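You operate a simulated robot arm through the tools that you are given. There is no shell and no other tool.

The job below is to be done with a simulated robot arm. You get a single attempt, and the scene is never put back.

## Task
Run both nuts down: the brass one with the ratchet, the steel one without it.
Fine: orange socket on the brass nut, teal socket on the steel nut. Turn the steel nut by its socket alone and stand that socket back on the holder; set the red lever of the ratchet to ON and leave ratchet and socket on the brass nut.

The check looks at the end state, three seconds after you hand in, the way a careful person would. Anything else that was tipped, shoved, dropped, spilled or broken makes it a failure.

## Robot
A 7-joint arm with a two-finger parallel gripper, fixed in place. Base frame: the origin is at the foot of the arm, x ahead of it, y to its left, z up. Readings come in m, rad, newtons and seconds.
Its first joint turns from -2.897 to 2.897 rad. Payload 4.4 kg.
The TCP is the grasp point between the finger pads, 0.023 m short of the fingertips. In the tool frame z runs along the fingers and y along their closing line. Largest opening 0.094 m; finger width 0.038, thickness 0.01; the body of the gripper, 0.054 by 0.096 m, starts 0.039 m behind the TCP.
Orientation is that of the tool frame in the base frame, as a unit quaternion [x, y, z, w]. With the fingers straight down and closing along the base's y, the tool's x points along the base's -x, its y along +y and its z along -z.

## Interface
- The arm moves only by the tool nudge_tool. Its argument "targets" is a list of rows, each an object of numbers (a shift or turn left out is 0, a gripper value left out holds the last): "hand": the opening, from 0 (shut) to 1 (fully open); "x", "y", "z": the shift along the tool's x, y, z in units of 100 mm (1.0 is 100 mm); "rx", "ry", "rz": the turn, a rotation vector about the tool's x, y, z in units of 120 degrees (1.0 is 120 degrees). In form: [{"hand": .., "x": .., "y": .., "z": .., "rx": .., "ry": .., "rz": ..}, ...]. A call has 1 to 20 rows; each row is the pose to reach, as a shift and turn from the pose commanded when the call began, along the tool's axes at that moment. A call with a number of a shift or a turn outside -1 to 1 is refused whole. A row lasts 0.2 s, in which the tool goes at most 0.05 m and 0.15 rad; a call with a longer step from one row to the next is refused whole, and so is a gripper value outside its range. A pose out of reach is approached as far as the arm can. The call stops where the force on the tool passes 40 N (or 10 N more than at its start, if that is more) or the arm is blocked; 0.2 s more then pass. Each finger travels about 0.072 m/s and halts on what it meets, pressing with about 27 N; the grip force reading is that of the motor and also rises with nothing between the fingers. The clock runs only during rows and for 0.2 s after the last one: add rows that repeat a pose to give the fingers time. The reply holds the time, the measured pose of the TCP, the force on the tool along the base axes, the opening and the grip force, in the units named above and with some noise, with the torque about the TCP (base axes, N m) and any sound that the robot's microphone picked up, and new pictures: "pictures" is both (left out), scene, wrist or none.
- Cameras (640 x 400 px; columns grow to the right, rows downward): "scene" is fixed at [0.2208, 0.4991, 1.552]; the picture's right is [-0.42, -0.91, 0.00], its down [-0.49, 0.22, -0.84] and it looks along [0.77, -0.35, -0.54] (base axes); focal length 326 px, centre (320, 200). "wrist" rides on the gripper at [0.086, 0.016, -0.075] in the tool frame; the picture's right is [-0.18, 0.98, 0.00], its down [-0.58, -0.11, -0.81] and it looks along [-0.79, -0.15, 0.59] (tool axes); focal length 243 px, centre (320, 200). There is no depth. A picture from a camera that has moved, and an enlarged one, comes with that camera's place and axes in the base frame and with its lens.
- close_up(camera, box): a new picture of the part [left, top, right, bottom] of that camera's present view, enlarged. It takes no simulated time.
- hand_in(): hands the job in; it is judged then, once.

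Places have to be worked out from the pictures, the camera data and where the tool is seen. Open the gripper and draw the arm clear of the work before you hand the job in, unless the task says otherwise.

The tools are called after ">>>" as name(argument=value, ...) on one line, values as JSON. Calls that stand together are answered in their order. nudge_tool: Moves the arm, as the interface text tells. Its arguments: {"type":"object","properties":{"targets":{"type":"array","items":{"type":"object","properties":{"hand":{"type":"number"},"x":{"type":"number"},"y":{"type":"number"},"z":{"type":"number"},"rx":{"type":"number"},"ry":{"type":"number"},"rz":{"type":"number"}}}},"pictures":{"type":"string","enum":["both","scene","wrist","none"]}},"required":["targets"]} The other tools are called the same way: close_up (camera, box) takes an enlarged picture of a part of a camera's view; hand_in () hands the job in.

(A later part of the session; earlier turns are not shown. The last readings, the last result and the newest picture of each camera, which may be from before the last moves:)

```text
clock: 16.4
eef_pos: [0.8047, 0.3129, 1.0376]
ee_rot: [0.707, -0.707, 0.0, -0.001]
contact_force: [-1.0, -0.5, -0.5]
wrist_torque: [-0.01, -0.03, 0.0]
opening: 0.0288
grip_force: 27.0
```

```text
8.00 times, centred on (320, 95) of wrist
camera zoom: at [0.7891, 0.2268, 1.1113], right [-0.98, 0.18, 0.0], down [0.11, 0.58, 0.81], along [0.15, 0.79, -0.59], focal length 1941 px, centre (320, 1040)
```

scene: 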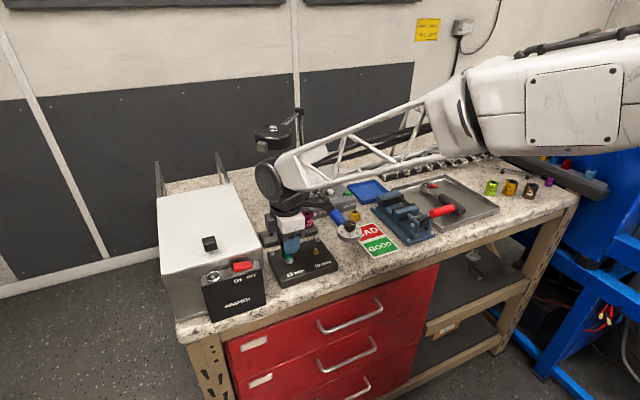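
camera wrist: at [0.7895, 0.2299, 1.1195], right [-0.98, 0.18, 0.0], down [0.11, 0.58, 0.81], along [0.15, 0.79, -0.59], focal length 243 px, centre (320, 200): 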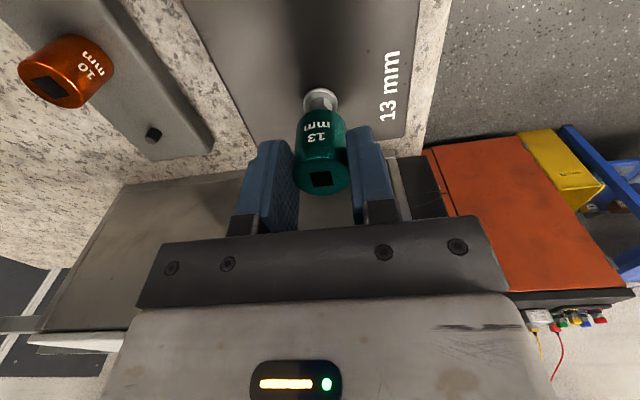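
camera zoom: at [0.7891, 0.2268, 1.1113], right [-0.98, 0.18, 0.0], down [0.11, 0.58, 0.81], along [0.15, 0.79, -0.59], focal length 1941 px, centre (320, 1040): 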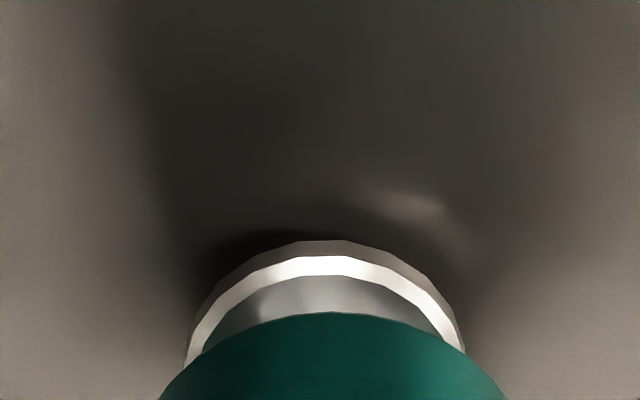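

No contact yet and it looks centred. I keep lowering in 1.5 mm steps.

>>> nudge_tool(targets=[{"z": 0.015}, {"z": 0.03}, {"z": 0.045}, {"z": 0.06}, {"z": 0.06}], pictures="none")

>>> close_up(camera="scene", box=[270, 220, 320, 270])

>>> close_up(camera="wrist", box=[280, 70, 360, 120])

```text
clock: 17.6
eef_pos: [0.8048, 0.3141, 1.0315]
ee_rot: [-0.707, 0.708, 0.0, 0.001]
contact_force: [0.6, 0.5, -1.6]
wrist_torque: [0.02, 0.0, -0.01]
opening: 0.029
grip_force: 27.1
```

```text
8.00 times, centred on (295, 245) of scene
camera zoom: at [0.2208, 0.4991, 1.552], right [-0.42, -0.91, 0.0], down [-0.49, 0.22, -0.84], along [0.77, -0.35, -0.54], focal length 2612 px, centre (520, -160)
```

zoom: 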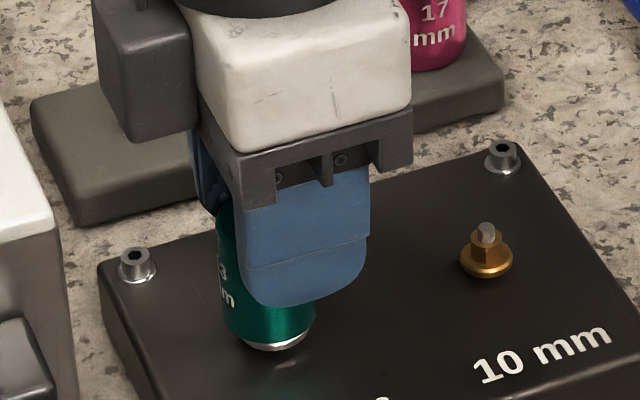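

```text
8.00 times, centred on (320, 95) of wrist
camera zoom: at [0.7893, 0.2266, 1.1053], right [-0.98, 0.18, 0.0], down [0.11, 0.58, 0.81], along [0.15, 0.79, -0.59], focal length 1941 px, centre (320, 1040)
```

zoom: 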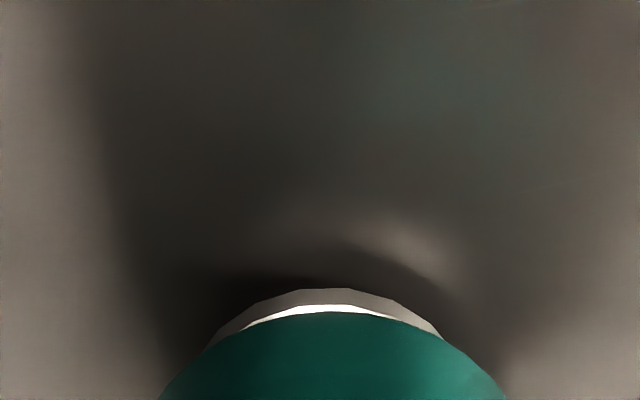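

Still no contact force and the socket's mouth is nearly down at the flange. I continue in 1 mm steps.

>>> nudge_tool(targets=[{"z": 0.01}, {"z": 0.02}, {"z": 0.03}, {"z": 0.03}], pictures="none")

>>> close_up(camera="scene", box=[270, 220, 320, 270])

>>> close_up(camera="wrist", box=[280, 70, 360, 120])

```text
clock: 18.6
eef_pos: [0.8043, 0.3131, 1.0287]
ee_rot: [-0.707, 0.707, -0.001, 0.002]
contact_force: [-1.7, -0.8, 11.5]
wrist_torque: [0.02, 0.06, -0.01]
opening: 0.0287
grip_force: 27.6
```

```text
8.00 times, centred on (295, 245) of scene
camera zoom: at [0.2208, 0.4991, 1.552], right [-0.42, -0.91, 0.0], down [-0.49, 0.22, -0.84], along [0.77, -0.35, -0.54], focal length 2612 px, centre (520, -160)
```

zoom: 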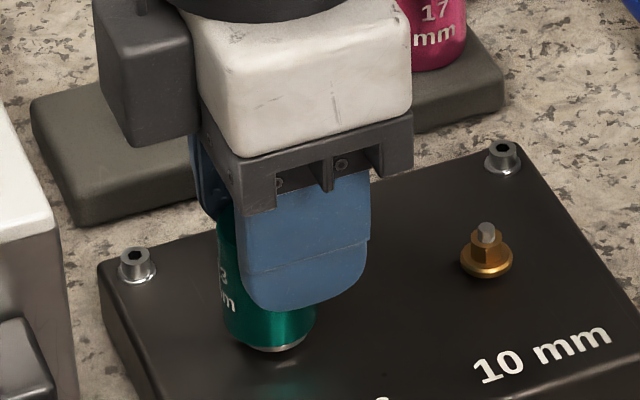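

```text
8.00 times, centred on (320, 95) of wrist
camera zoom: at [0.7892, 0.2265, 1.1036], right [-0.98, 0.18, 0.0], down [0.11, 0.58, 0.81], along [0.15, 0.79, -0.59], focal length 1941 px, centre (320, 1040)
```

zoom: 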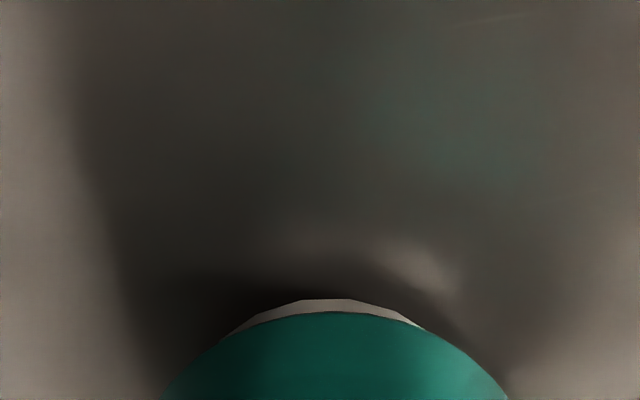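

Contact at about 11 N with TCP z≈1.029. I zoom in tightly to see whether the socket is seated on the flange or resting on the nut top.

>>> close_up(camera="scene", box=[278, 240, 318, 268])

>>> close_up(camera="wrist", box=[290, 95, 350, 130])

```text
14.29 times, centred on (298, 254) of scene
camera zoom: at [0.2208, 0.4991, 1.552], right [-0.42, -0.91, 0.0], down [-0.49, 0.22, -0.84], along [0.77, -0.35, -0.54], focal length 4665 px, centre (634, -571)
```

zoom: 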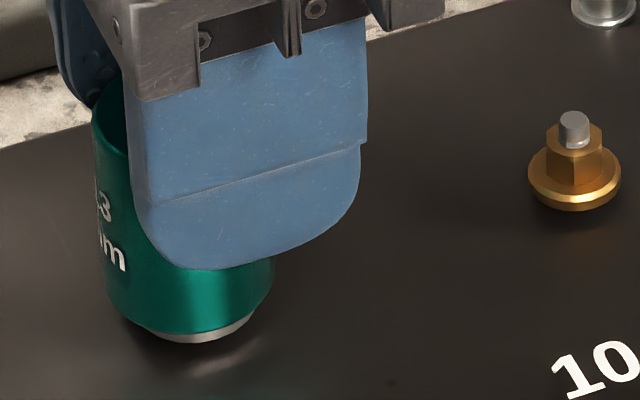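

```text
10.67 times, centred on (320, 112) of wrist
camera zoom: at [0.7892, 0.2265, 1.1036], right [-0.98, 0.18, 0.0], down [0.11, 0.58, 0.81], along [0.15, 0.79, -0.59], focal length 2588 px, centre (320, 1133)
```

zoom: 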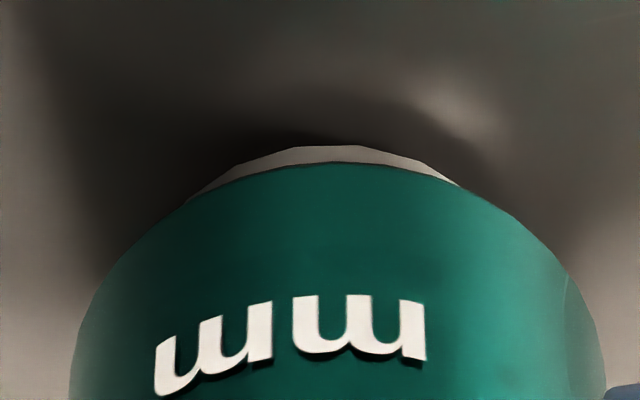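

The views agree that the nut is offset from the socket axis by about (+0.6, −1.9) mm, and the flange is still ~5 mm below the mouth, so it isn't seated. I lift 8 mm, shift by that amount and lower again.

>>> nudge_tool(targets=[{"z": -0.04}, {"z": -0.08}, {"x": 0.019, "y": -0.006, "z": -0.08}, {"x": 0.019, "y": -0.006, "z": -0.08}, {"x": 0.019, "y": -0.006, "z": -0.06}, {"x": 0.019, "y": -0.006, "z": -0.04}, {"x": 0.019, "y": -0.006, "z": -0.025}, {"x": 0.019, "y": -0.006, "z": -0.01}, {"x": 0.019, "y": -0.006, "z": -0.01}], pictures="none")

>>> close_up(camera="scene", box=[278, 240, 318, 268])

>>> close_up(camera="wrist", box=[290, 95, 350, 130])

```text
clock: 20.6
eef_pos: [0.8057, 0.312, 1.0289]
ee_rot: [0.707, -0.707, 0.0, -0.001]
contact_force: [-2.8, -2.4, 4.1]
wrist_torque: [-0.05, 0.13, 0.05]
opening: 0.0288
grip_force: 27.5
```

```text
14.29 times, centred on (298, 254) of scene
camera zoom: at [0.2208, 0.4991, 1.552], right [-0.42, -0.91, 0.0], down [-0.49, 0.22, -0.84], along [0.77, -0.35, -0.54], focal length 4665 px, centre (634, -571)
```

zoom: 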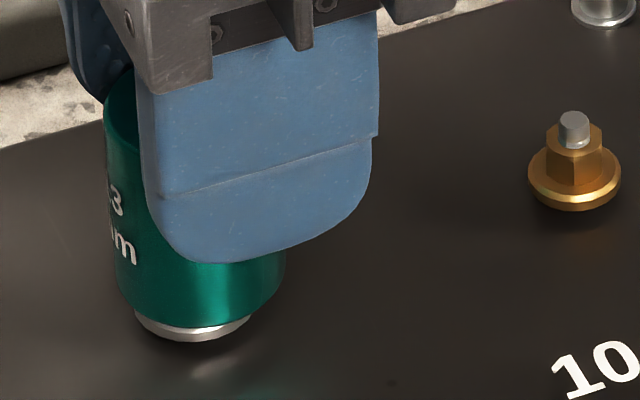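

```text
10.67 times, centred on (320, 112) of wrist
camera zoom: at [0.7898, 0.2243, 1.1038], right [-0.98, 0.18, 0.0], down [0.11, 0.58, 0.81], along [0.15, 0.79, -0.59], focal length 2588 px, centre (320, 1133)
```

zoom: 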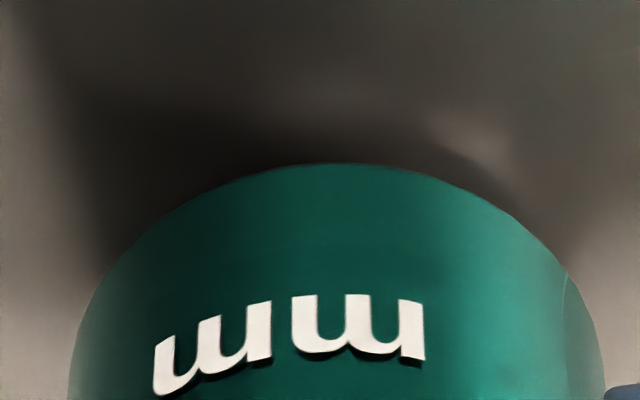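

From the known flange position in the scene view I overshot by about 1.1 mm in −y. I lift 4 mm, shift back +1.1 mm in y, and lower to light contact again.

>>> nudge_tool(targets=[{"z": -0.04}, {"x": -0.011, "y": 0.001, "z": -0.04}, {"x": -0.011, "y": 0.001, "z": -0.02}, {"x": -0.011, "y": 0.001, "z": -0.005}, {"x": -0.011, "y": 0.001, "z": 0.0}, {"x": -0.011, "y": 0.001, "z": 0.0}], pictures="none")

>>> close_up(camera="scene", box=[278, 240, 318, 268])

>>> close_up(camera="wrist", box=[290, 95, 350, 130])

```text
clock: 22.0
eef_pos: [0.806, 0.3122, 1.0296]
ee_rot: [-0.707, 0.707, -0.001, 0.002]
contact_force: [-1.8, -0.9, 4.7]
wrist_torque: [-0.07, 0.06, 0.03]
opening: 0.0285
grip_force: 27.2
```

```text
14.29 times, centred on (298, 254) of scene
camera zoom: at [0.2208, 0.4991, 1.552], right [-0.42, -0.91, 0.0], down [-0.49, 0.22, -0.84], along [0.77, -0.35, -0.54], focal length 4665 px, centre (634, -571)
```

zoom: 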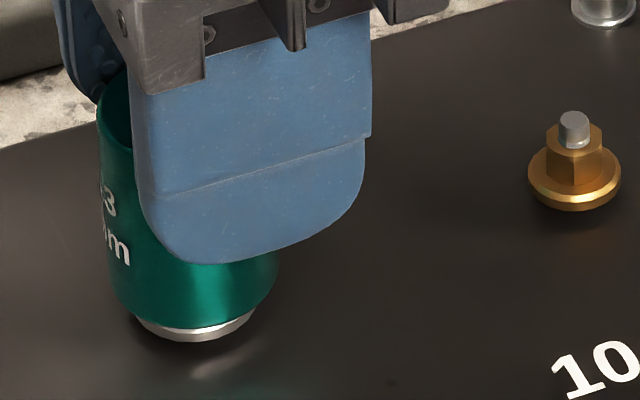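

```text
10.67 times, centred on (320, 112) of wrist
camera zoom: at [0.79, 0.2254, 1.1039], right [-0.98, 0.18, 0.0], down [0.11, 0.58, 0.81], along [0.15, 0.79, -0.59], focal length 2588 px, centre (320, 1133)
```

zoom: 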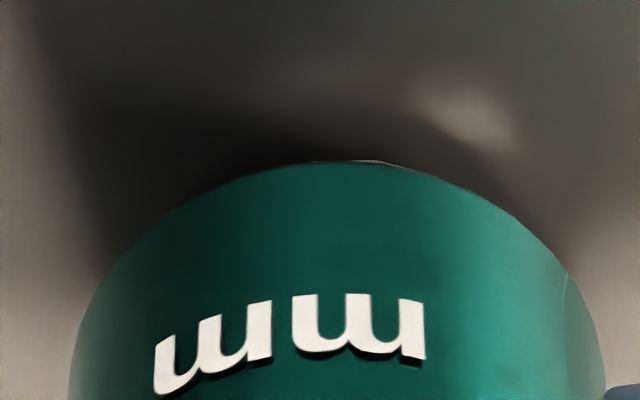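

The remaining sliver suggests the socket is a touch too far +x now. I trim (−0.4, −0.3 mm), press lightly and turn 30° clockwise about the socket's axis to let the hex find its seat.

>>> nudge_tool(targets=[{"x": 0.003, "y": 0.004, "z": 0.0}, {"x": 0.003, "y": 0.004, "z": 0.006}, {"x": 0.003, "y": 0.009, "z": 0.006, "rz": 0.0625}, {"x": 0.0024, "y": 0.0145, "z": 0.006, "rz": 0.125}, {"x": 0.001, "y": 0.0195, "z": 0.006, "rz": 0.1875}, {"x": -0.001, "y": 0.0244, "z": 0.006, "rz": 0.25}, {"x": -0.001, "y": 0.0244, "z": 0.006, "rz": 0.25}], pictures="none")

>>> close_up(camera="scene", box=[278, 240, 318, 268])

>>> close_up(camera="wrist", box=[290, 95, 350, 130])

```text
clock: 23.6
eef_pos: [0.8026, 0.3147, 1.0286]
ee_rot: [-0.5, 0.866, 0.0, 0.002]
contact_force: [-2.8, -0.7, 14.8]
wrist_torque: [0.0, 0.06, 0.0]
opening: 0.029
grip_force: 27.0
```

```text
14.29 times, centred on (298, 254) of scene
camera zoom: at [0.2208, 0.4991, 1.552], right [-0.42, -0.91, 0.0], down [-0.49, 0.22, -0.84], along [0.77, -0.35, -0.54], focal length 4665 px, centre (634, -571)
```

zoom: 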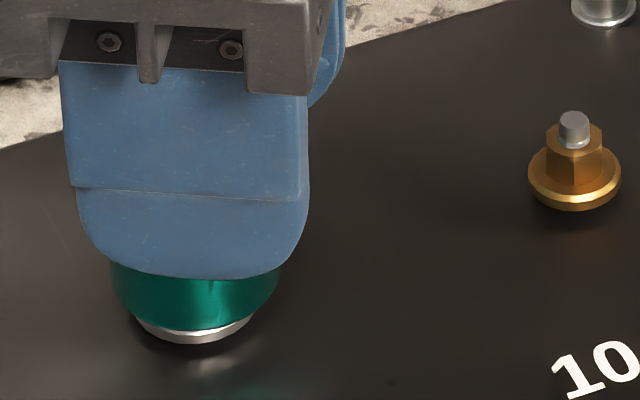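

```text
10.67 times, centred on (320, 112) of wrist
camera zoom: at [0.7462, 0.2456, 1.1026], right [-0.76, 0.65, 0.0], down [0.38, 0.45, 0.81], along [0.53, 0.61, -0.59], focal length 2588 px, centre (320, 1133)
```

zoom: 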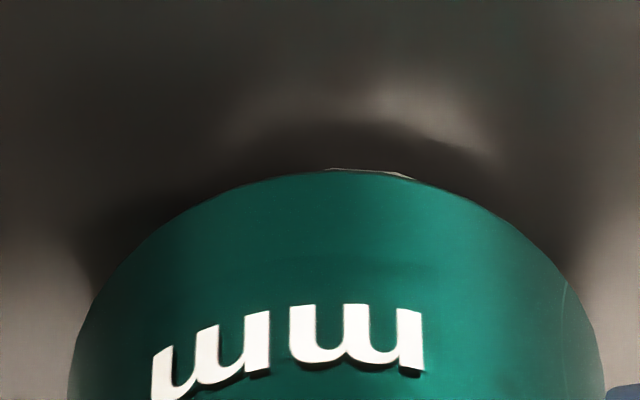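

No clear drop (14.8 N up). I lift 14 mm to see whether the nut turned with the socket and to check alignment.

>>> nudge_tool(targets=[{"z": -0.05}, {"z": -0.1}, {"z": -0.16}, {"z": -0.16}], pictures="none")

>>> close_up(camera="scene", box=[278, 240, 318, 268])

>>> close_up(camera="wrist", box=[290, 80, 350, 115])

```text
clock: 24.6
eef_pos: [0.8026, 0.313, 1.0452]
ee_rot: [-0.5, 0.866, 0.001, 0.001]
contact_force: [0.7, 0.2, -1.2]
wrist_torque: [-0.02, 0.0, -0.02]
opening: 0.0289
grip_force: 26.7
```

```text
14.29 times, centred on (298, 254) of scene
camera zoom: at [0.2208, 0.4991, 1.552], right [-0.42, -0.91, 0.0], down [-0.49, 0.22, -0.84], along [0.77, -0.35, -0.54], focal length 4665 px, centre (634, -571)
```

zoom: 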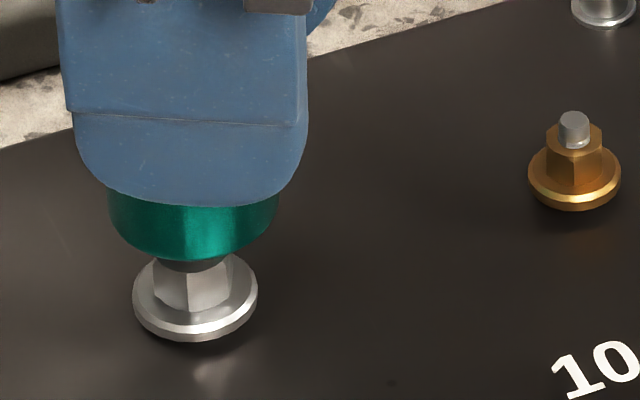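

```text
10.67 times, centred on (320, 98) of wrist
camera zoom: at [0.7463, 0.2452, 1.1189], right [-0.76, 0.65, 0.0], down [0.38, 0.45, 0.81], along [0.53, 0.61, -0.59], focal length 2588 px, centre (320, 1293)
```

zoom: 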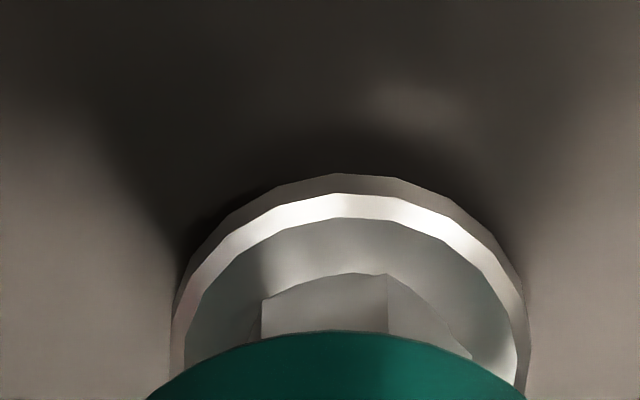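

The nut turned exactly with the socket (same hex orientation in the rotated view), so the hex was engaged down to the flange. I trim (−0.6, +0.8 mm) and lower again onto the nut.

>>> nudge_tool(targets=[{"x": -0.004, "y": 0.009}, {"x": -0.004, "y": 0.009, "z": 0.05}, {"x": -0.004, "y": 0.009, "z": 0.1}, {"x": -0.004, "y": 0.009, "z": 0.13}, {"x": -0.004, "y": 0.009, "z": 0.15}, {"x": -0.004, "y": 0.009, "z": 0.155}, {"x": -0.004, "y": 0.009, "z": 0.155}], pictures="none")

>>> close_up(camera="scene", box=[278, 240, 318, 268])

>>> close_up(camera="wrist", box=[290, 95, 350, 130])

```text
clock: 26.2
eef_pos: [0.8034, 0.3137, 1.0279]
ee_rot: [-0.501, 0.866, 0.0, 0.001]
contact_force: [0.0, -0.7, -0.1]
wrist_torque: [-0.05, 0.05, -0.01]
opening: 0.0289
grip_force: 27.3
```

```text
14.29 times, centred on (298, 254) of scene
camera zoom: at [0.2208, 0.4991, 1.552], right [-0.42, -0.91, 0.0], down [-0.49, 0.22, -0.84], along [0.77, -0.35, -0.54], focal length 4665 px, centre (634, -571)
```

zoom: 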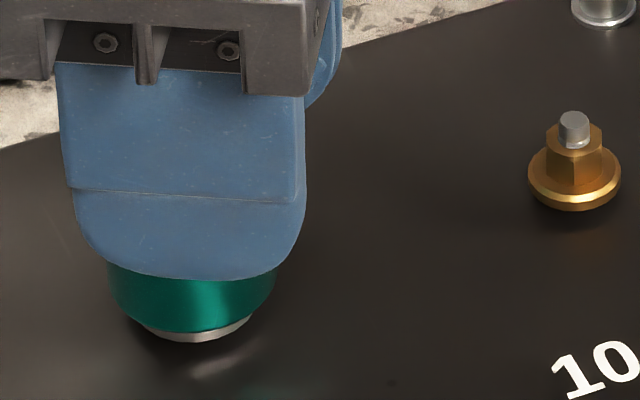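

```text
10.67 times, centred on (320, 112) of wrist
camera zoom: at [0.7456, 0.2464, 1.1032], right [-0.76, 0.65, 0.0], down [0.38, 0.45, 0.81], along [0.53, 0.61, -0.59], focal length 2588 px, centre (320, 1133)
```

zoom: 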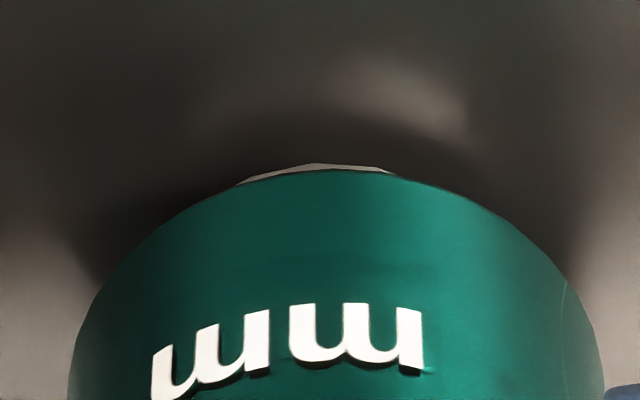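

No contact yet; I lower in 0.5 mm steps until it touches.

>>> nudge_tool(targets=[{"z": 0.005}, {"z": 0.01}, {"z": 0.015}, {"z": 0.015}], pictures="none")

```text
clock: 27.2
eef_pos: [0.8025, 0.313, 1.0287]
ee_rot: [-0.5, 0.866, 0.0, 0.002]
contact_force: [-7.0, 3.9, 17.3]
wrist_torque: [0.21, 0.32, 0.03]
opening: 0.0286
grip_force: 27.4
```

It touches at TCP z≈1.029 with some side load toward (−x,+y). I ease off 0.8 mm and open the fingers a few mm so the socket can settle itself on the nut.

>>> nudge_tool(targets=[{"z": -0.008}, {"z": -0.008}, {"z": -0.008, "hand": 0.34}, {"z": -0.008, "hand": 0.38}, {"z": -0.008, "hand": 0.42}, {"z": -0.008, "hand": 0.42}], pictures="both")

>>> close_up(camera="scene", box=[278, 240, 318, 268])

>>> close_up(camera="wrist", box=[270, 95, 370, 205])

```text
clock: 28.6
eef_pos: [0.803, 0.3135, 1.0286]
ee_rot: [-0.5, 0.866, 0.0, 0.001]
contact_force: [-0.8, -0.9, 0.5]
wrist_torque: [-0.01, 0.01, -0.01]
opening: 0.0395
grip_force: 0.1
camera wrist: at [0.7455, 0.2461, 1.1024], right [-0.76, 0.65, 0.0], down [0.38, 0.45, 0.81], along [0.53, 0.61, -0.59], focal length 243 px, centre (320, 200)
```

scene: 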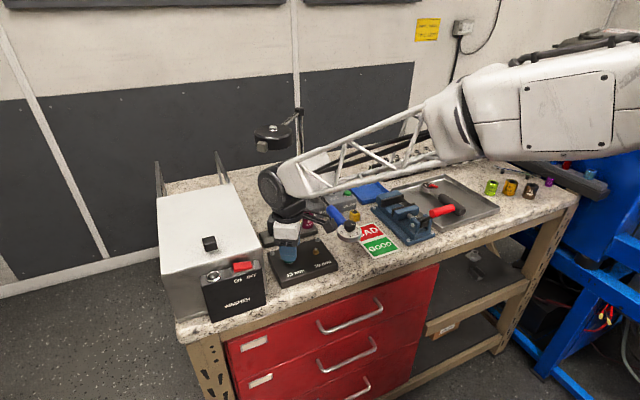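
wrist: 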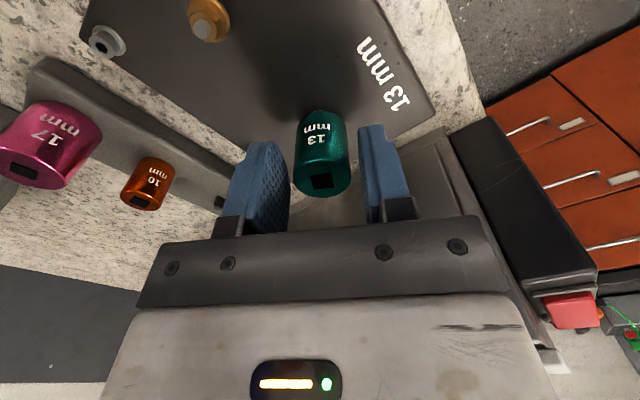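

```text
14.29 times, centred on (298, 254) of scene
camera zoom: at [0.2208, 0.4991, 1.552], right [-0.42, -0.91, 0.0], down [-0.49, 0.22, -0.84], along [0.77, -0.35, -0.54], focal length 4665 px, centre (634, -571)
```

zoom: 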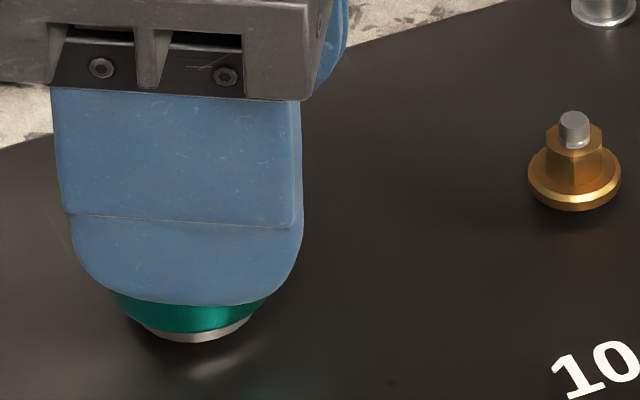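

```text
3.64 times, centred on (320, 150) of wrist
camera zoom: at [0.7455, 0.2461, 1.1024], right [-0.76, 0.65, 0.0], down [0.38, 0.45, 0.81], along [0.53, 0.61, -0.59], focal length 882 px, centre (320, 382)
```

zoom: 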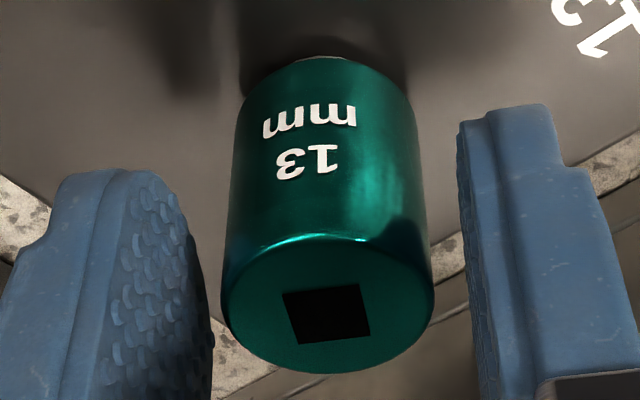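

The socket stands by itself on the nut, hex engaged. I recentre the TCP on the socket axis (3.7 mm along the pads), lower 6 mm, turn back 60° with open fingers to −120°, and grip.

>>> nudge_tool(targets=[{"x": -0.037}, {"x": -0.037, "z": 0.03}, {"x": -0.037, "z": 0.06}, {"x": -0.037, "z": 0.06, "rz": -0.0625}, {"x": -0.037, "z": 0.06, "rz": -0.125}, {"x": -0.037, "z": 0.06, "rz": -0.1875}, {"x": -0.037, "z": 0.06, "rz": -0.25}, {"x": -0.037, "z": 0.06, "rz": -0.3125}, {"x": -0.037, "z": 0.06, "rz": -0.375}, {"x": -0.037, "z": 0.06, "rz": -0.4375}, {"x": -0.037, "z": 0.06, "rz": -0.5}, {"x": -0.037, "z": 0.06, "rz": -0.5}], pictures="both")

>>> close_up(camera="wrist", box=[270, 95, 370, 205])

>>> close_up(camera="scene", box=[260, 210, 340, 270])

```text
clock: 31.2
eef_pos: [0.8055, 0.3165, 1.0232]
ee_rot: [0.866, -0.499, 0.0, -0.002]
contact_force: [0.0, 0.6, -0.1]
wrist_torque: [0.0, -0.06, 0.01]
opening: 0.0398
grip_force: 0.1
camera wrist: at [0.8343, 0.2337, 1.0968], right [-0.94, -0.33, 0.0], down [-0.2, 0.56, 0.81], along [-0.27, 0.76, -0.59], focal length 243 px, centre (320, 200)
```

scene: 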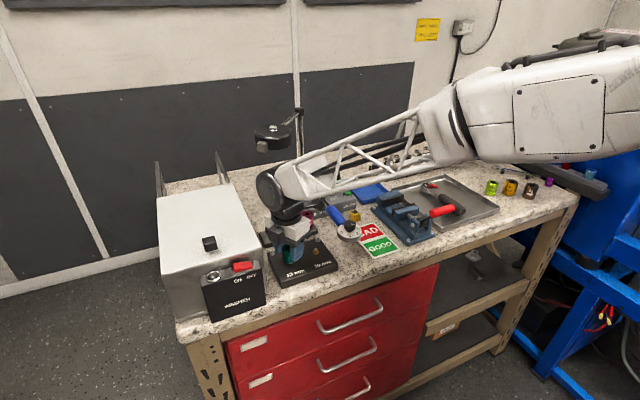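
wrist: 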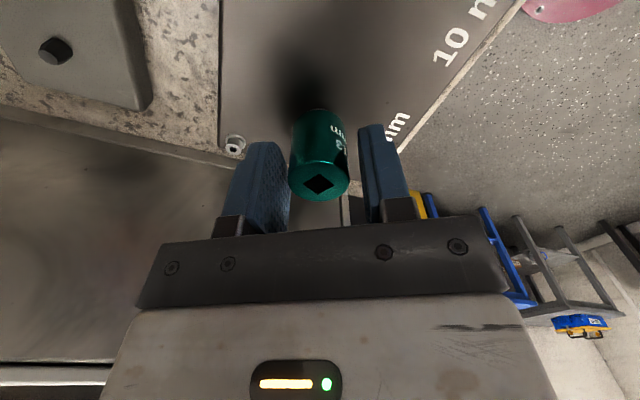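

```text
3.64 times, centred on (320, 150) of wrist
camera zoom: at [0.8343, 0.2337, 1.0968], right [-0.94, -0.33, 0.0], down [-0.2, 0.56, 0.81], along [-0.27, 0.76, -0.59], focal length 882 px, centre (320, 382)
```

zoom: 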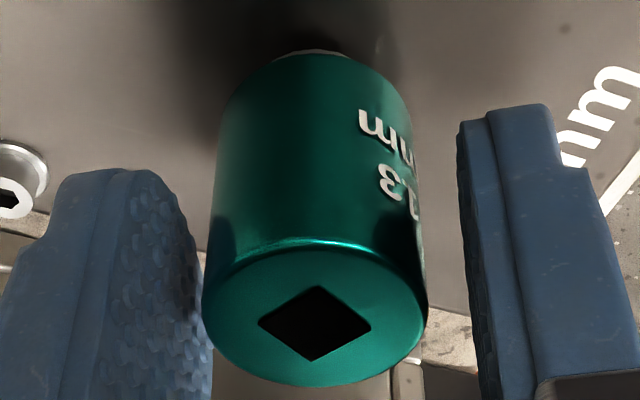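

```text
6.67 times, centred on (300, 240) of scene
camera zoom: at [0.2208, 0.4991, 1.552], right [-0.42, -0.91, 0.0], down [-0.49, 0.22, -0.84], along [0.77, -0.35, -0.54], focal length 2177 px, centre (453, -67)
```

zoom: 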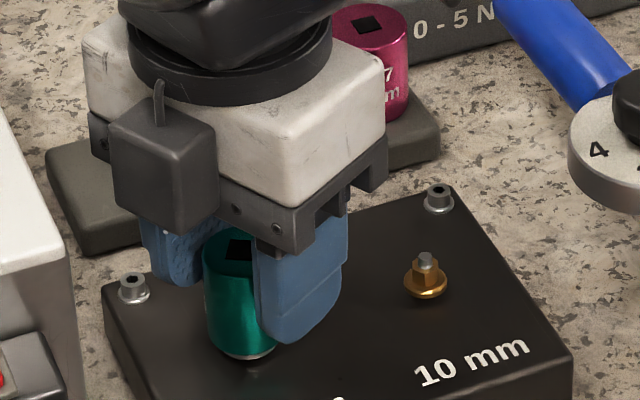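

Now I grip the socket and make the first tightening stroke, 120° clockwise (to the original heading).

>>> nudge_tool(targets=[{"y": -0.006, "hand": 0.42}, {"y": -0.006, "hand": 0.0}, {"y": -0.006, "hand": 0.0}, {"y": -0.006, "hand": 0.0}, {"y": -0.006, "rz": 0.0667}, {"y": -0.006, "rz": 0.1333}, {"y": -0.006, "rz": 0.2}, {"y": -0.006, "rz": 0.2667}, {"y": -0.006, "rz": 0.3333}, {"y": -0.006, "rz": 0.4}, {"y": -0.006, "rz": 0.4667}, {"y": -0.006, "rz": 0.5333}, {"y": -0.006, "rz": 0.6}, {"y": -0.006, "rz": 0.6667}, {"y": -0.006, "rz": 0.7333}, {"y": -0.006, "rz": 0.8}, {"y": -0.006, "rz": 0.8667}, {"y": -0.006, "rz": 0.9333}, {"y": -0.006, "rz": 1.0}], pictures="both")

>>> close_up(camera="scene", box=[260, 210, 340, 270])

>>> close_up(camera="wrist", box=[270, 95, 370, 205])

```text
clock: 35.2
eef_pos: [0.804, 0.3167, 1.0229]
ee_rot: [0.003, 1.0, 0.001, 0.002]
contact_force: [0.5, -0.5, 0.5]
wrist_torque: [-0.01, 0.0, 0.01]
opening: 0.029
grip_force: 26.8
camera wrist: at [0.7185, 0.333, 1.0966], right [0.19, 0.98, 0.0], down [0.58, -0.11, 0.81], along [0.79, -0.15, -0.59], focal length 243 px, centre (320, 200)
```

scene: 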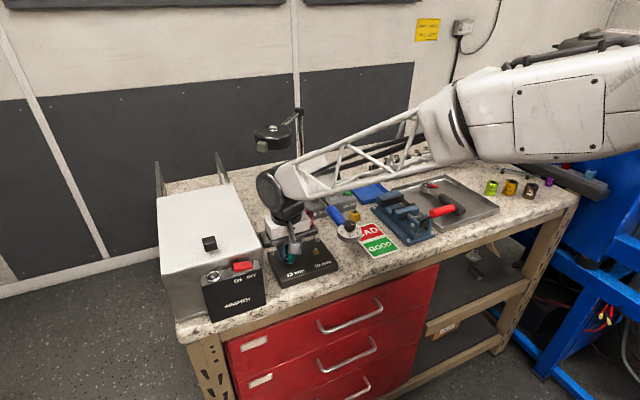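
wrist: 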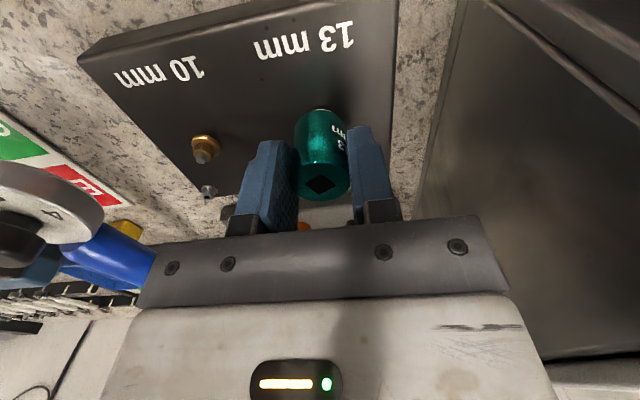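

```text
6.67 times, centred on (300, 240) of scene
camera zoom: at [0.2208, 0.4991, 1.552], right [-0.42, -0.91, 0.0], down [-0.49, 0.22, -0.84], along [0.77, -0.35, -0.54], focal length 2177 px, centre (453, -67)
```

zoom: 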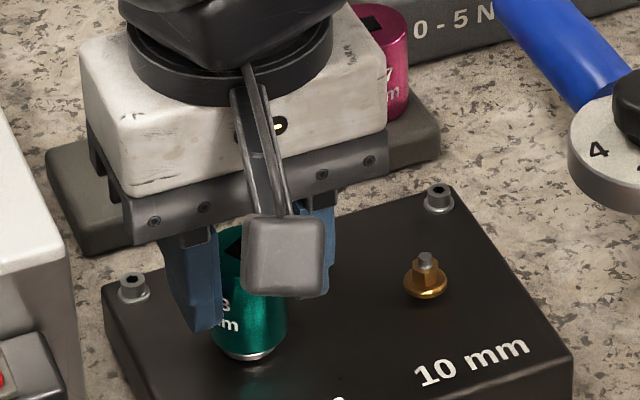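

```text
3.64 times, centred on (320, 150) of wrist
camera zoom: at [0.7185, 0.333, 1.0966], right [0.19, 0.98, 0.0], down [0.58, -0.11, 0.81], along [0.79, -0.15, -0.59], focal length 882 px, centre (320, 382)
```

zoom: 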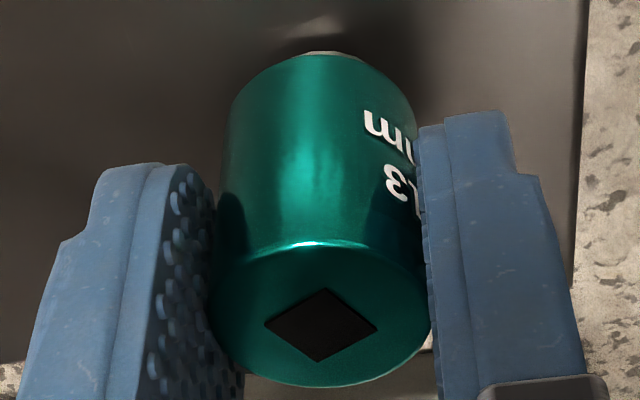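

The socket turned 120° with the fingers, low load. Now the ratchet-like cycle: open, swing back 120°, re-grip, turn 120° again.

>>> nudge_tool(targets=[{"hand": 0.42}, {"hand": 0.42}, {"rz": -0.0667}, {"rz": -0.1333}, {"rz": -0.2}, {"rz": -0.2667}, {"rz": -0.3333}, {"rz": -0.4}, {"rz": -0.4667}, {"rz": -0.5333}, {"rz": -0.6}, {"rz": -0.6667}, {"rz": -0.7333}, {"rz": -0.8}, {"rz": -0.8667}, {"rz": -0.9333}, {"rz": -1.0}, {"rz": -1.0}], pictures="none")

>>> close_up(camera="wrist", box=[270, 95, 370, 205])

>>> nudge_tool(targets=[{"hand": 0.0}, {"hand": 0.0}, {"rz": 0.0667}, {"rz": 0.1333}, {"rz": 0.2}, {"rz": 0.2667}, {"rz": 0.3333}, {"rz": 0.4}, {"rz": 0.4667}, {"rz": 0.5333}, {"rz": 0.6}, {"rz": 0.6667}, {"rz": 0.7333}, {"rz": 0.8}, {"rz": 0.8667}, {"rz": 0.9333}, {"rz": 1.0}], pictures="wrist")

>>> close_up(camera="wrist", box=[270, 95, 370, 205])

```text
clock: 39.0
eef_pos: [0.8046, 0.3166, 1.0233]
ee_rot: [0.866, -0.499, 0.001, -0.001]
contact_force: [1.5, 0.2, -0.5]
wrist_torque: [-0.03, -0.01, 0.02]
opening: 0.0395
grip_force: 0.1
```

```text
3.64 times, centred on (320, 150) of wrist
camera zoom: at [0.8344, 0.2336, 1.0968], right [-0.94, -0.33, 0.0], down [-0.2, 0.56, 0.81], along [-0.27, 0.76, -0.59], focal length 882 px, centre (320, 382)
```

zoom: 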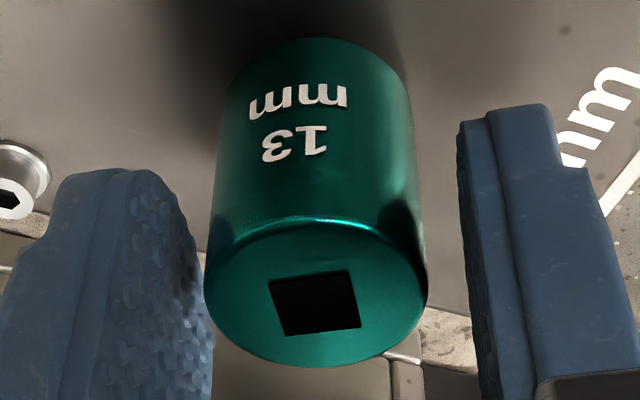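

```text
clock: 42.2
eef_pos: [0.8042, 0.3178, 1.0219]
ee_rot: [-0.17, 0.985, 0.0, 0.001]
contact_force: [-4.3, 9.0, -0.1]
wrist_torque: [-0.03, 0.04, 0.01]
opening: 0.0295
grip_force: 27.4
stopped in row 15: the force on the tool passed its limit at 41 N (the readings are from after the stop); the commanded pose is now the measured one
camera wrist: at [0.718, 0.304, 1.0961], right [-0.15, 0.99, 0.0], down [0.58, 0.09, 0.81], along [0.8, 0.13, -0.59], focal length 243 px, centre (320, 200)
```

wrist: 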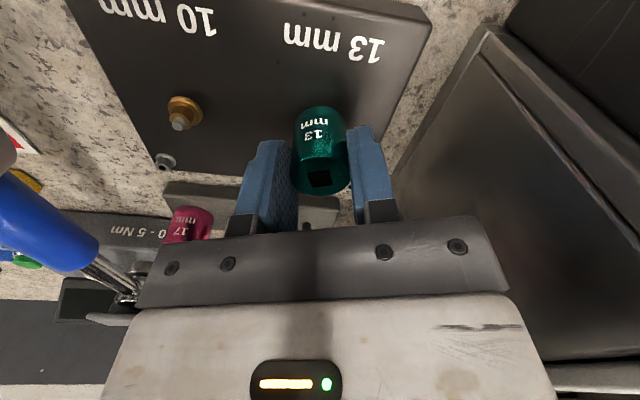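

```text
3.64 times, centred on (320, 150) of wrist
camera zoom: at [0.718, 0.304, 1.0961], right [-0.15, 0.99, 0.0], down [0.58, 0.09, 0.81], along [0.8, 0.13, -0.59], focal length 882 px, centre (320, 382)
```

zoom: 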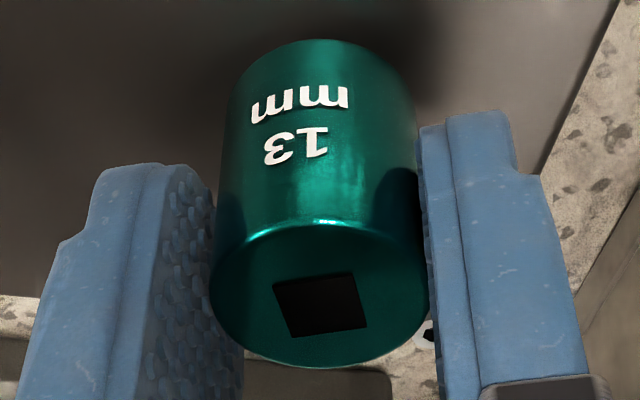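

The stroke stopped after ~100° on side load (41 N): the socket has now dropped fully onto the nut (3 mm lower, flange hidden), so my rotation centre must match the nut axis better. I open the fingers and measure the axis from this heading.

>>> nudge_tool(targets=[{"hand": 0.42}, {"hand": 0.42}, {"hand": 0.42}], pictures="none")

>>> close_up(camera="wrist", box=[290, 110, 350, 200])

>>> close_up(camera="scene", box=[270, 225, 320, 270])

```text
clock: 43.0
eef_pos: [0.8042, 0.3187, 1.0216]
ee_rot: [-0.17, 0.986, 0.0, 0.001]
contact_force: [1.0, -0.4, -1.2]
wrist_torque: [-0.02, 0.04, -0.03]
opening: 0.0396
grip_force: 0.2
```

```text
4.44 times, centred on (320, 155) of wrist
camera zoom: at [0.7182, 0.3035, 1.0962], right [-0.15, 0.99, 0.0], down [0.58, 0.09, 0.81], along [0.8, 0.13, -0.59], focal length 1078 px, centre (320, 400)
```

zoom: 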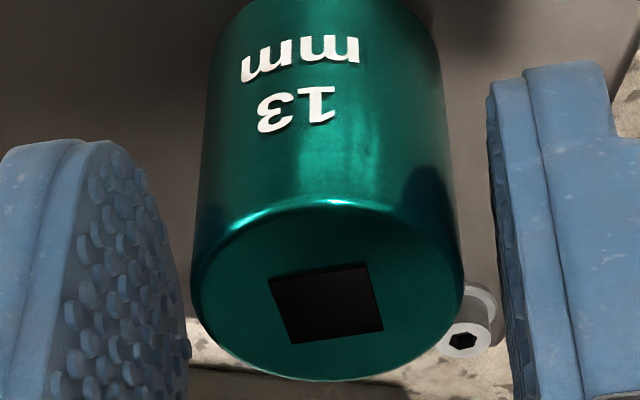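

```text
8.89 times, centred on (295, 248) of scene
camera zoom: at [0.2208, 0.4991, 1.552], right [-0.42, -0.91, 0.0], down [-0.49, 0.22, -0.84], along [0.77, -0.35, -0.54], focal length 2902 px, centre (542, -222)
```

zoom: 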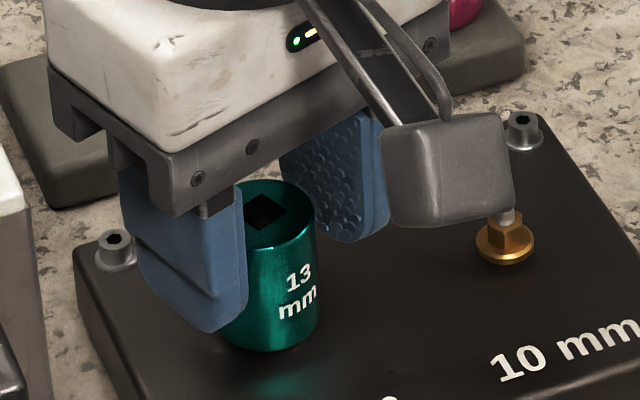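

Combining the column readings at two headings, the nut axis is at about (0.8054, 0.3187), i.e. ~2.6 mm from where I was rotating. I recentre there and swing back with open fingers, then check the column again.

>>> nudge_tool(targets=[{"x": -0.011, "y": 0.0045}, {"x": -0.011, "y": 0.0045, "rz": -0.065}, {"x": -0.011, "y": 0.0045, "rz": -0.13}, {"x": -0.011, "y": 0.0045, "rz": -0.195}, {"x": -0.011, "y": 0.0045, "rz": -0.26}, {"x": -0.011, "y": 0.0045, "rz": -0.325}, {"x": -0.011, "y": 0.0045, "rz": -0.39}, {"x": -0.011, "y": 0.0045, "rz": -0.455}, {"x": -0.011, "y": 0.0045, "rz": -0.52}, {"x": -0.011, "y": 0.0045, "rz": -0.585}, {"x": -0.011, "y": 0.0045, "rz": -0.65}, {"x": -0.011, "y": 0.0045, "rz": -0.715}, {"x": -0.011, "y": 0.0045, "rz": -0.78}, {"x": -0.011, "y": 0.0045, "rz": -0.8367}, {"x": -0.011, "y": 0.0045, "rz": -0.8367}], pictures="none")

>>> close_up(camera="wrist", box=[290, 110, 350, 200])

```text
clock: 46.2
eef_pos: [0.8046, 0.3198, 1.0216]
ee_rot: [0.866, -0.499, 0.001, 0.0]
contact_force: [-0.4, 0.2, 0.5]
wrist_torque: [0.03, 0.0, 0.01]
opening: 0.0396
grip_force: 0.1
```

```text
4.44 times, centred on (320, 155) of wrist
camera zoom: at [0.8355, 0.235, 1.0965], right [-0.94, -0.33, 0.0], down [-0.2, 0.56, 0.81], along [-0.27, 0.76, -0.59], focal length 1078 px, centre (320, 400)
```

zoom: 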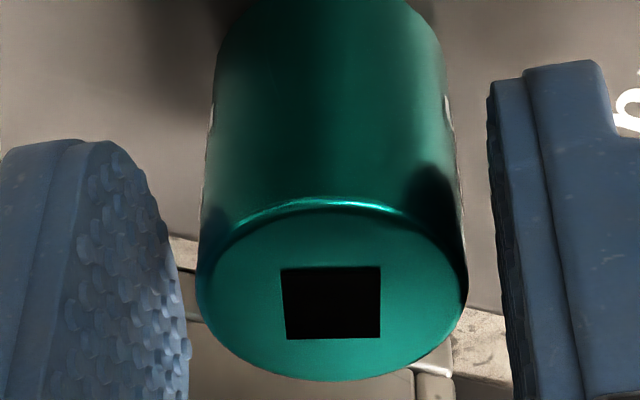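

The reading at −120° shows ~1.1 mm offset in the closing direction; solving again gives a shift of (−1.1, −0.25) mm. I apply it and check the column at −120° and then at −60°.

>>> nudge_tool(targets=[{"x": -0.0036, "y": 0.0112}, {"x": -0.0036, "y": 0.0112}, {"x": -0.0036, "y": 0.0112}], pictures="none")

>>> close_up(camera="wrist", box=[290, 110, 350, 200])

>>> nudge_tool(targets=[{"rz": 0.0625}, {"rz": 0.125}, {"rz": 0.1875}, {"rz": 0.25}, {"rz": 0.3125}, {"rz": 0.375}, {"rz": 0.4375}, {"rz": 0.5}, {"rz": 0.5}], pictures="none")

>>> close_up(camera="wrist", box=[290, 110, 350, 200])

>>> nudge_tool(targets=[{"rz": 0.0625}, {"rz": 0.125}, {"rz": 0.1875}, {"rz": 0.25}, {"rz": 0.3125}, {"rz": 0.375}, {"rz": 0.4375}, {"rz": 0.5}, {"rz": 0.5}], pictures="none")

>>> close_up(camera="wrist", box=[290, 110, 350, 200])

```text
clock: 47.0
eef_pos: [0.8041, 0.318, 1.0225]
ee_rot: [0.865, -0.501, 0.001, 0.0]
contact_force: [-0.4, 0.9, 0.2]
wrist_torque: [-0.01, -0.02, -0.01]
opening: 0.0395
grip_force: 0.1
```

```text
4.44 times, centred on (320, 155) of wrist
camera zoom: at [0.8343, 0.2347, 1.0964], right [-0.94, -0.33, 0.0], down [-0.2, 0.56, 0.81], along [-0.27, 0.76, -0.59], focal length 1078 px, centre (320, 400)
```

zoom: 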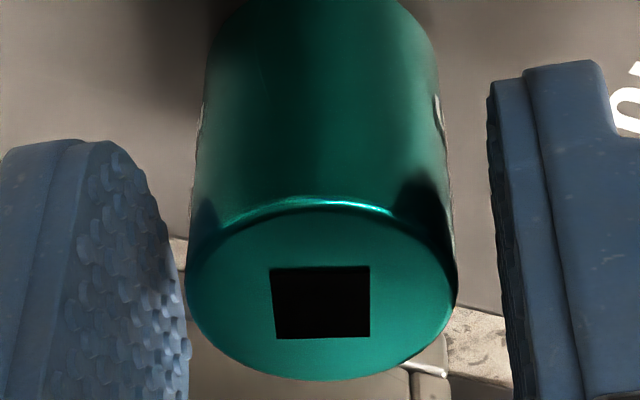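

```text
clock: 49.0
eef_pos: [0.8035, 0.3186, 1.0222]
ee_rot: [-0.498, 0.867, 0.001, 0.001]
contact_force: [-0.5, 0.2, 0.7]
wrist_torque: [0.0, -0.01, 0.0]
opening: 0.0396
grip_force: 0.1
```

```text
4.44 times, centred on (320, 155) of wrist
camera zoom: at [0.7475, 0.2512, 1.0963], right [-0.76, 0.65, 0.0], down [0.39, 0.45, 0.81], along [0.53, 0.61, -0.59], focal length 1078 px, centre (320, 400)
```

zoom: 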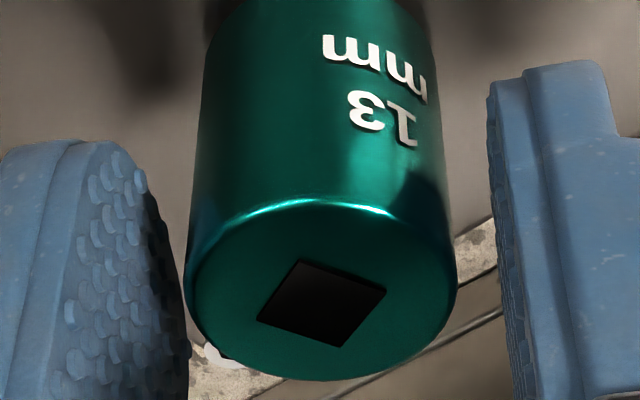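

```text
clock: 51.0
eef_pos: [0.8039, 0.319, 1.0228]
ee_rot: [0.001, 1.0, 0.001, 0.0]
contact_force: [0.5, -0.1, 0.9]
wrist_torque: [0.02, -0.04, 0.0]
opening: 0.0391
grip_force: 0.0
```

```text
4.44 times, centred on (320, 155) of wrist
camera zoom: at [0.7185, 0.334, 1.0962], right [0.19, 0.98, 0.0], down [0.58, -0.11, 0.81], along [0.79, -0.15, -0.59], focal length 1078 px, centre (320, 400)
```

zoom: 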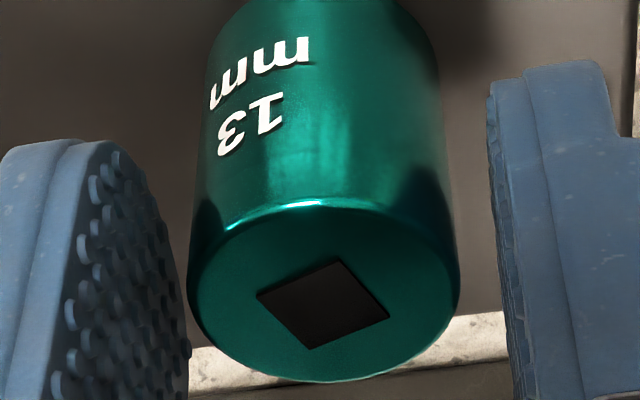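

The column now stays within ~1 px at −120°, −60° and 0°, so the TCP is centred on the nut axis to about 0.15 mm. I swing back to −120°, grip and make a full 120° stroke.

>>> nudge_tool(targets=[{"rz": -0.0667}, {"rz": -0.1333}, {"rz": -0.2}, {"rz": -0.2667}, {"rz": -0.3333}, {"rz": -0.4}, {"rz": -0.4667}, {"rz": -0.5333}, {"rz": -0.6}, {"rz": -0.6667}, {"rz": -0.7333}, {"rz": -0.8}, {"rz": -0.8667}, {"rz": -0.9333}, {"rz": -1.0}, {"rz": -1.0}], pictures="none")

>>> nudge_tool(targets=[{"hand": 0.0}, {"hand": 0.0}, {"rz": 0.0667}, {"rz": 0.1333}, {"rz": 0.2}, {"rz": 0.2667}, {"rz": 0.3333}, {"rz": 0.4}, {"rz": 0.4667}, {"rz": 0.5333}, {"rz": 0.6}, {"rz": 0.6667}, {"rz": 0.7333}, {"rz": 0.8}, {"rz": 0.8667}, {"rz": 0.9333}, {"rz": 1.0}], pictures="none")

>>> close_up(camera="wrist", box=[290, 110, 350, 200])

```text
clock: 54.4
eef_pos: [0.8043, 0.318, 1.0229]
ee_rot: [0.866, -0.5, 0.0, -0.001]
contact_force: [-0.1, -0.1, 0.4]
wrist_torque: [0.0, 0.03, -0.02]
opening: 0.0395
grip_force: 0.0
```

```text
clock: 58.0
eef_pos: [0.8044, 0.3185, 1.0216]
ee_rot: [0.002, 1.0, 0.001, 0.0]
contact_force: [9.1, -1.5, 0.3]
wrist_torque: [0.0, -0.33, 0.05]
opening: 0.0288
grip_force: 26.9
```

```text
4.44 times, centred on (320, 155) of wrist
camera zoom: at [0.7187, 0.3344, 1.0964], right [0.19, 0.98, 0.0], down [0.58, -0.11, 0.81], along [0.79, -0.15, -0.59], focal length 1078 px, centre (320, 400)
```

zoom: 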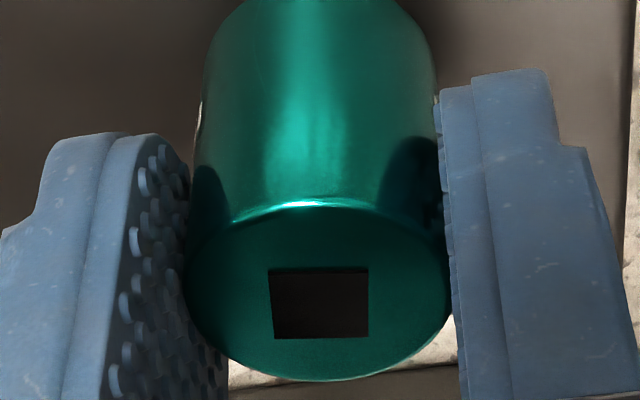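

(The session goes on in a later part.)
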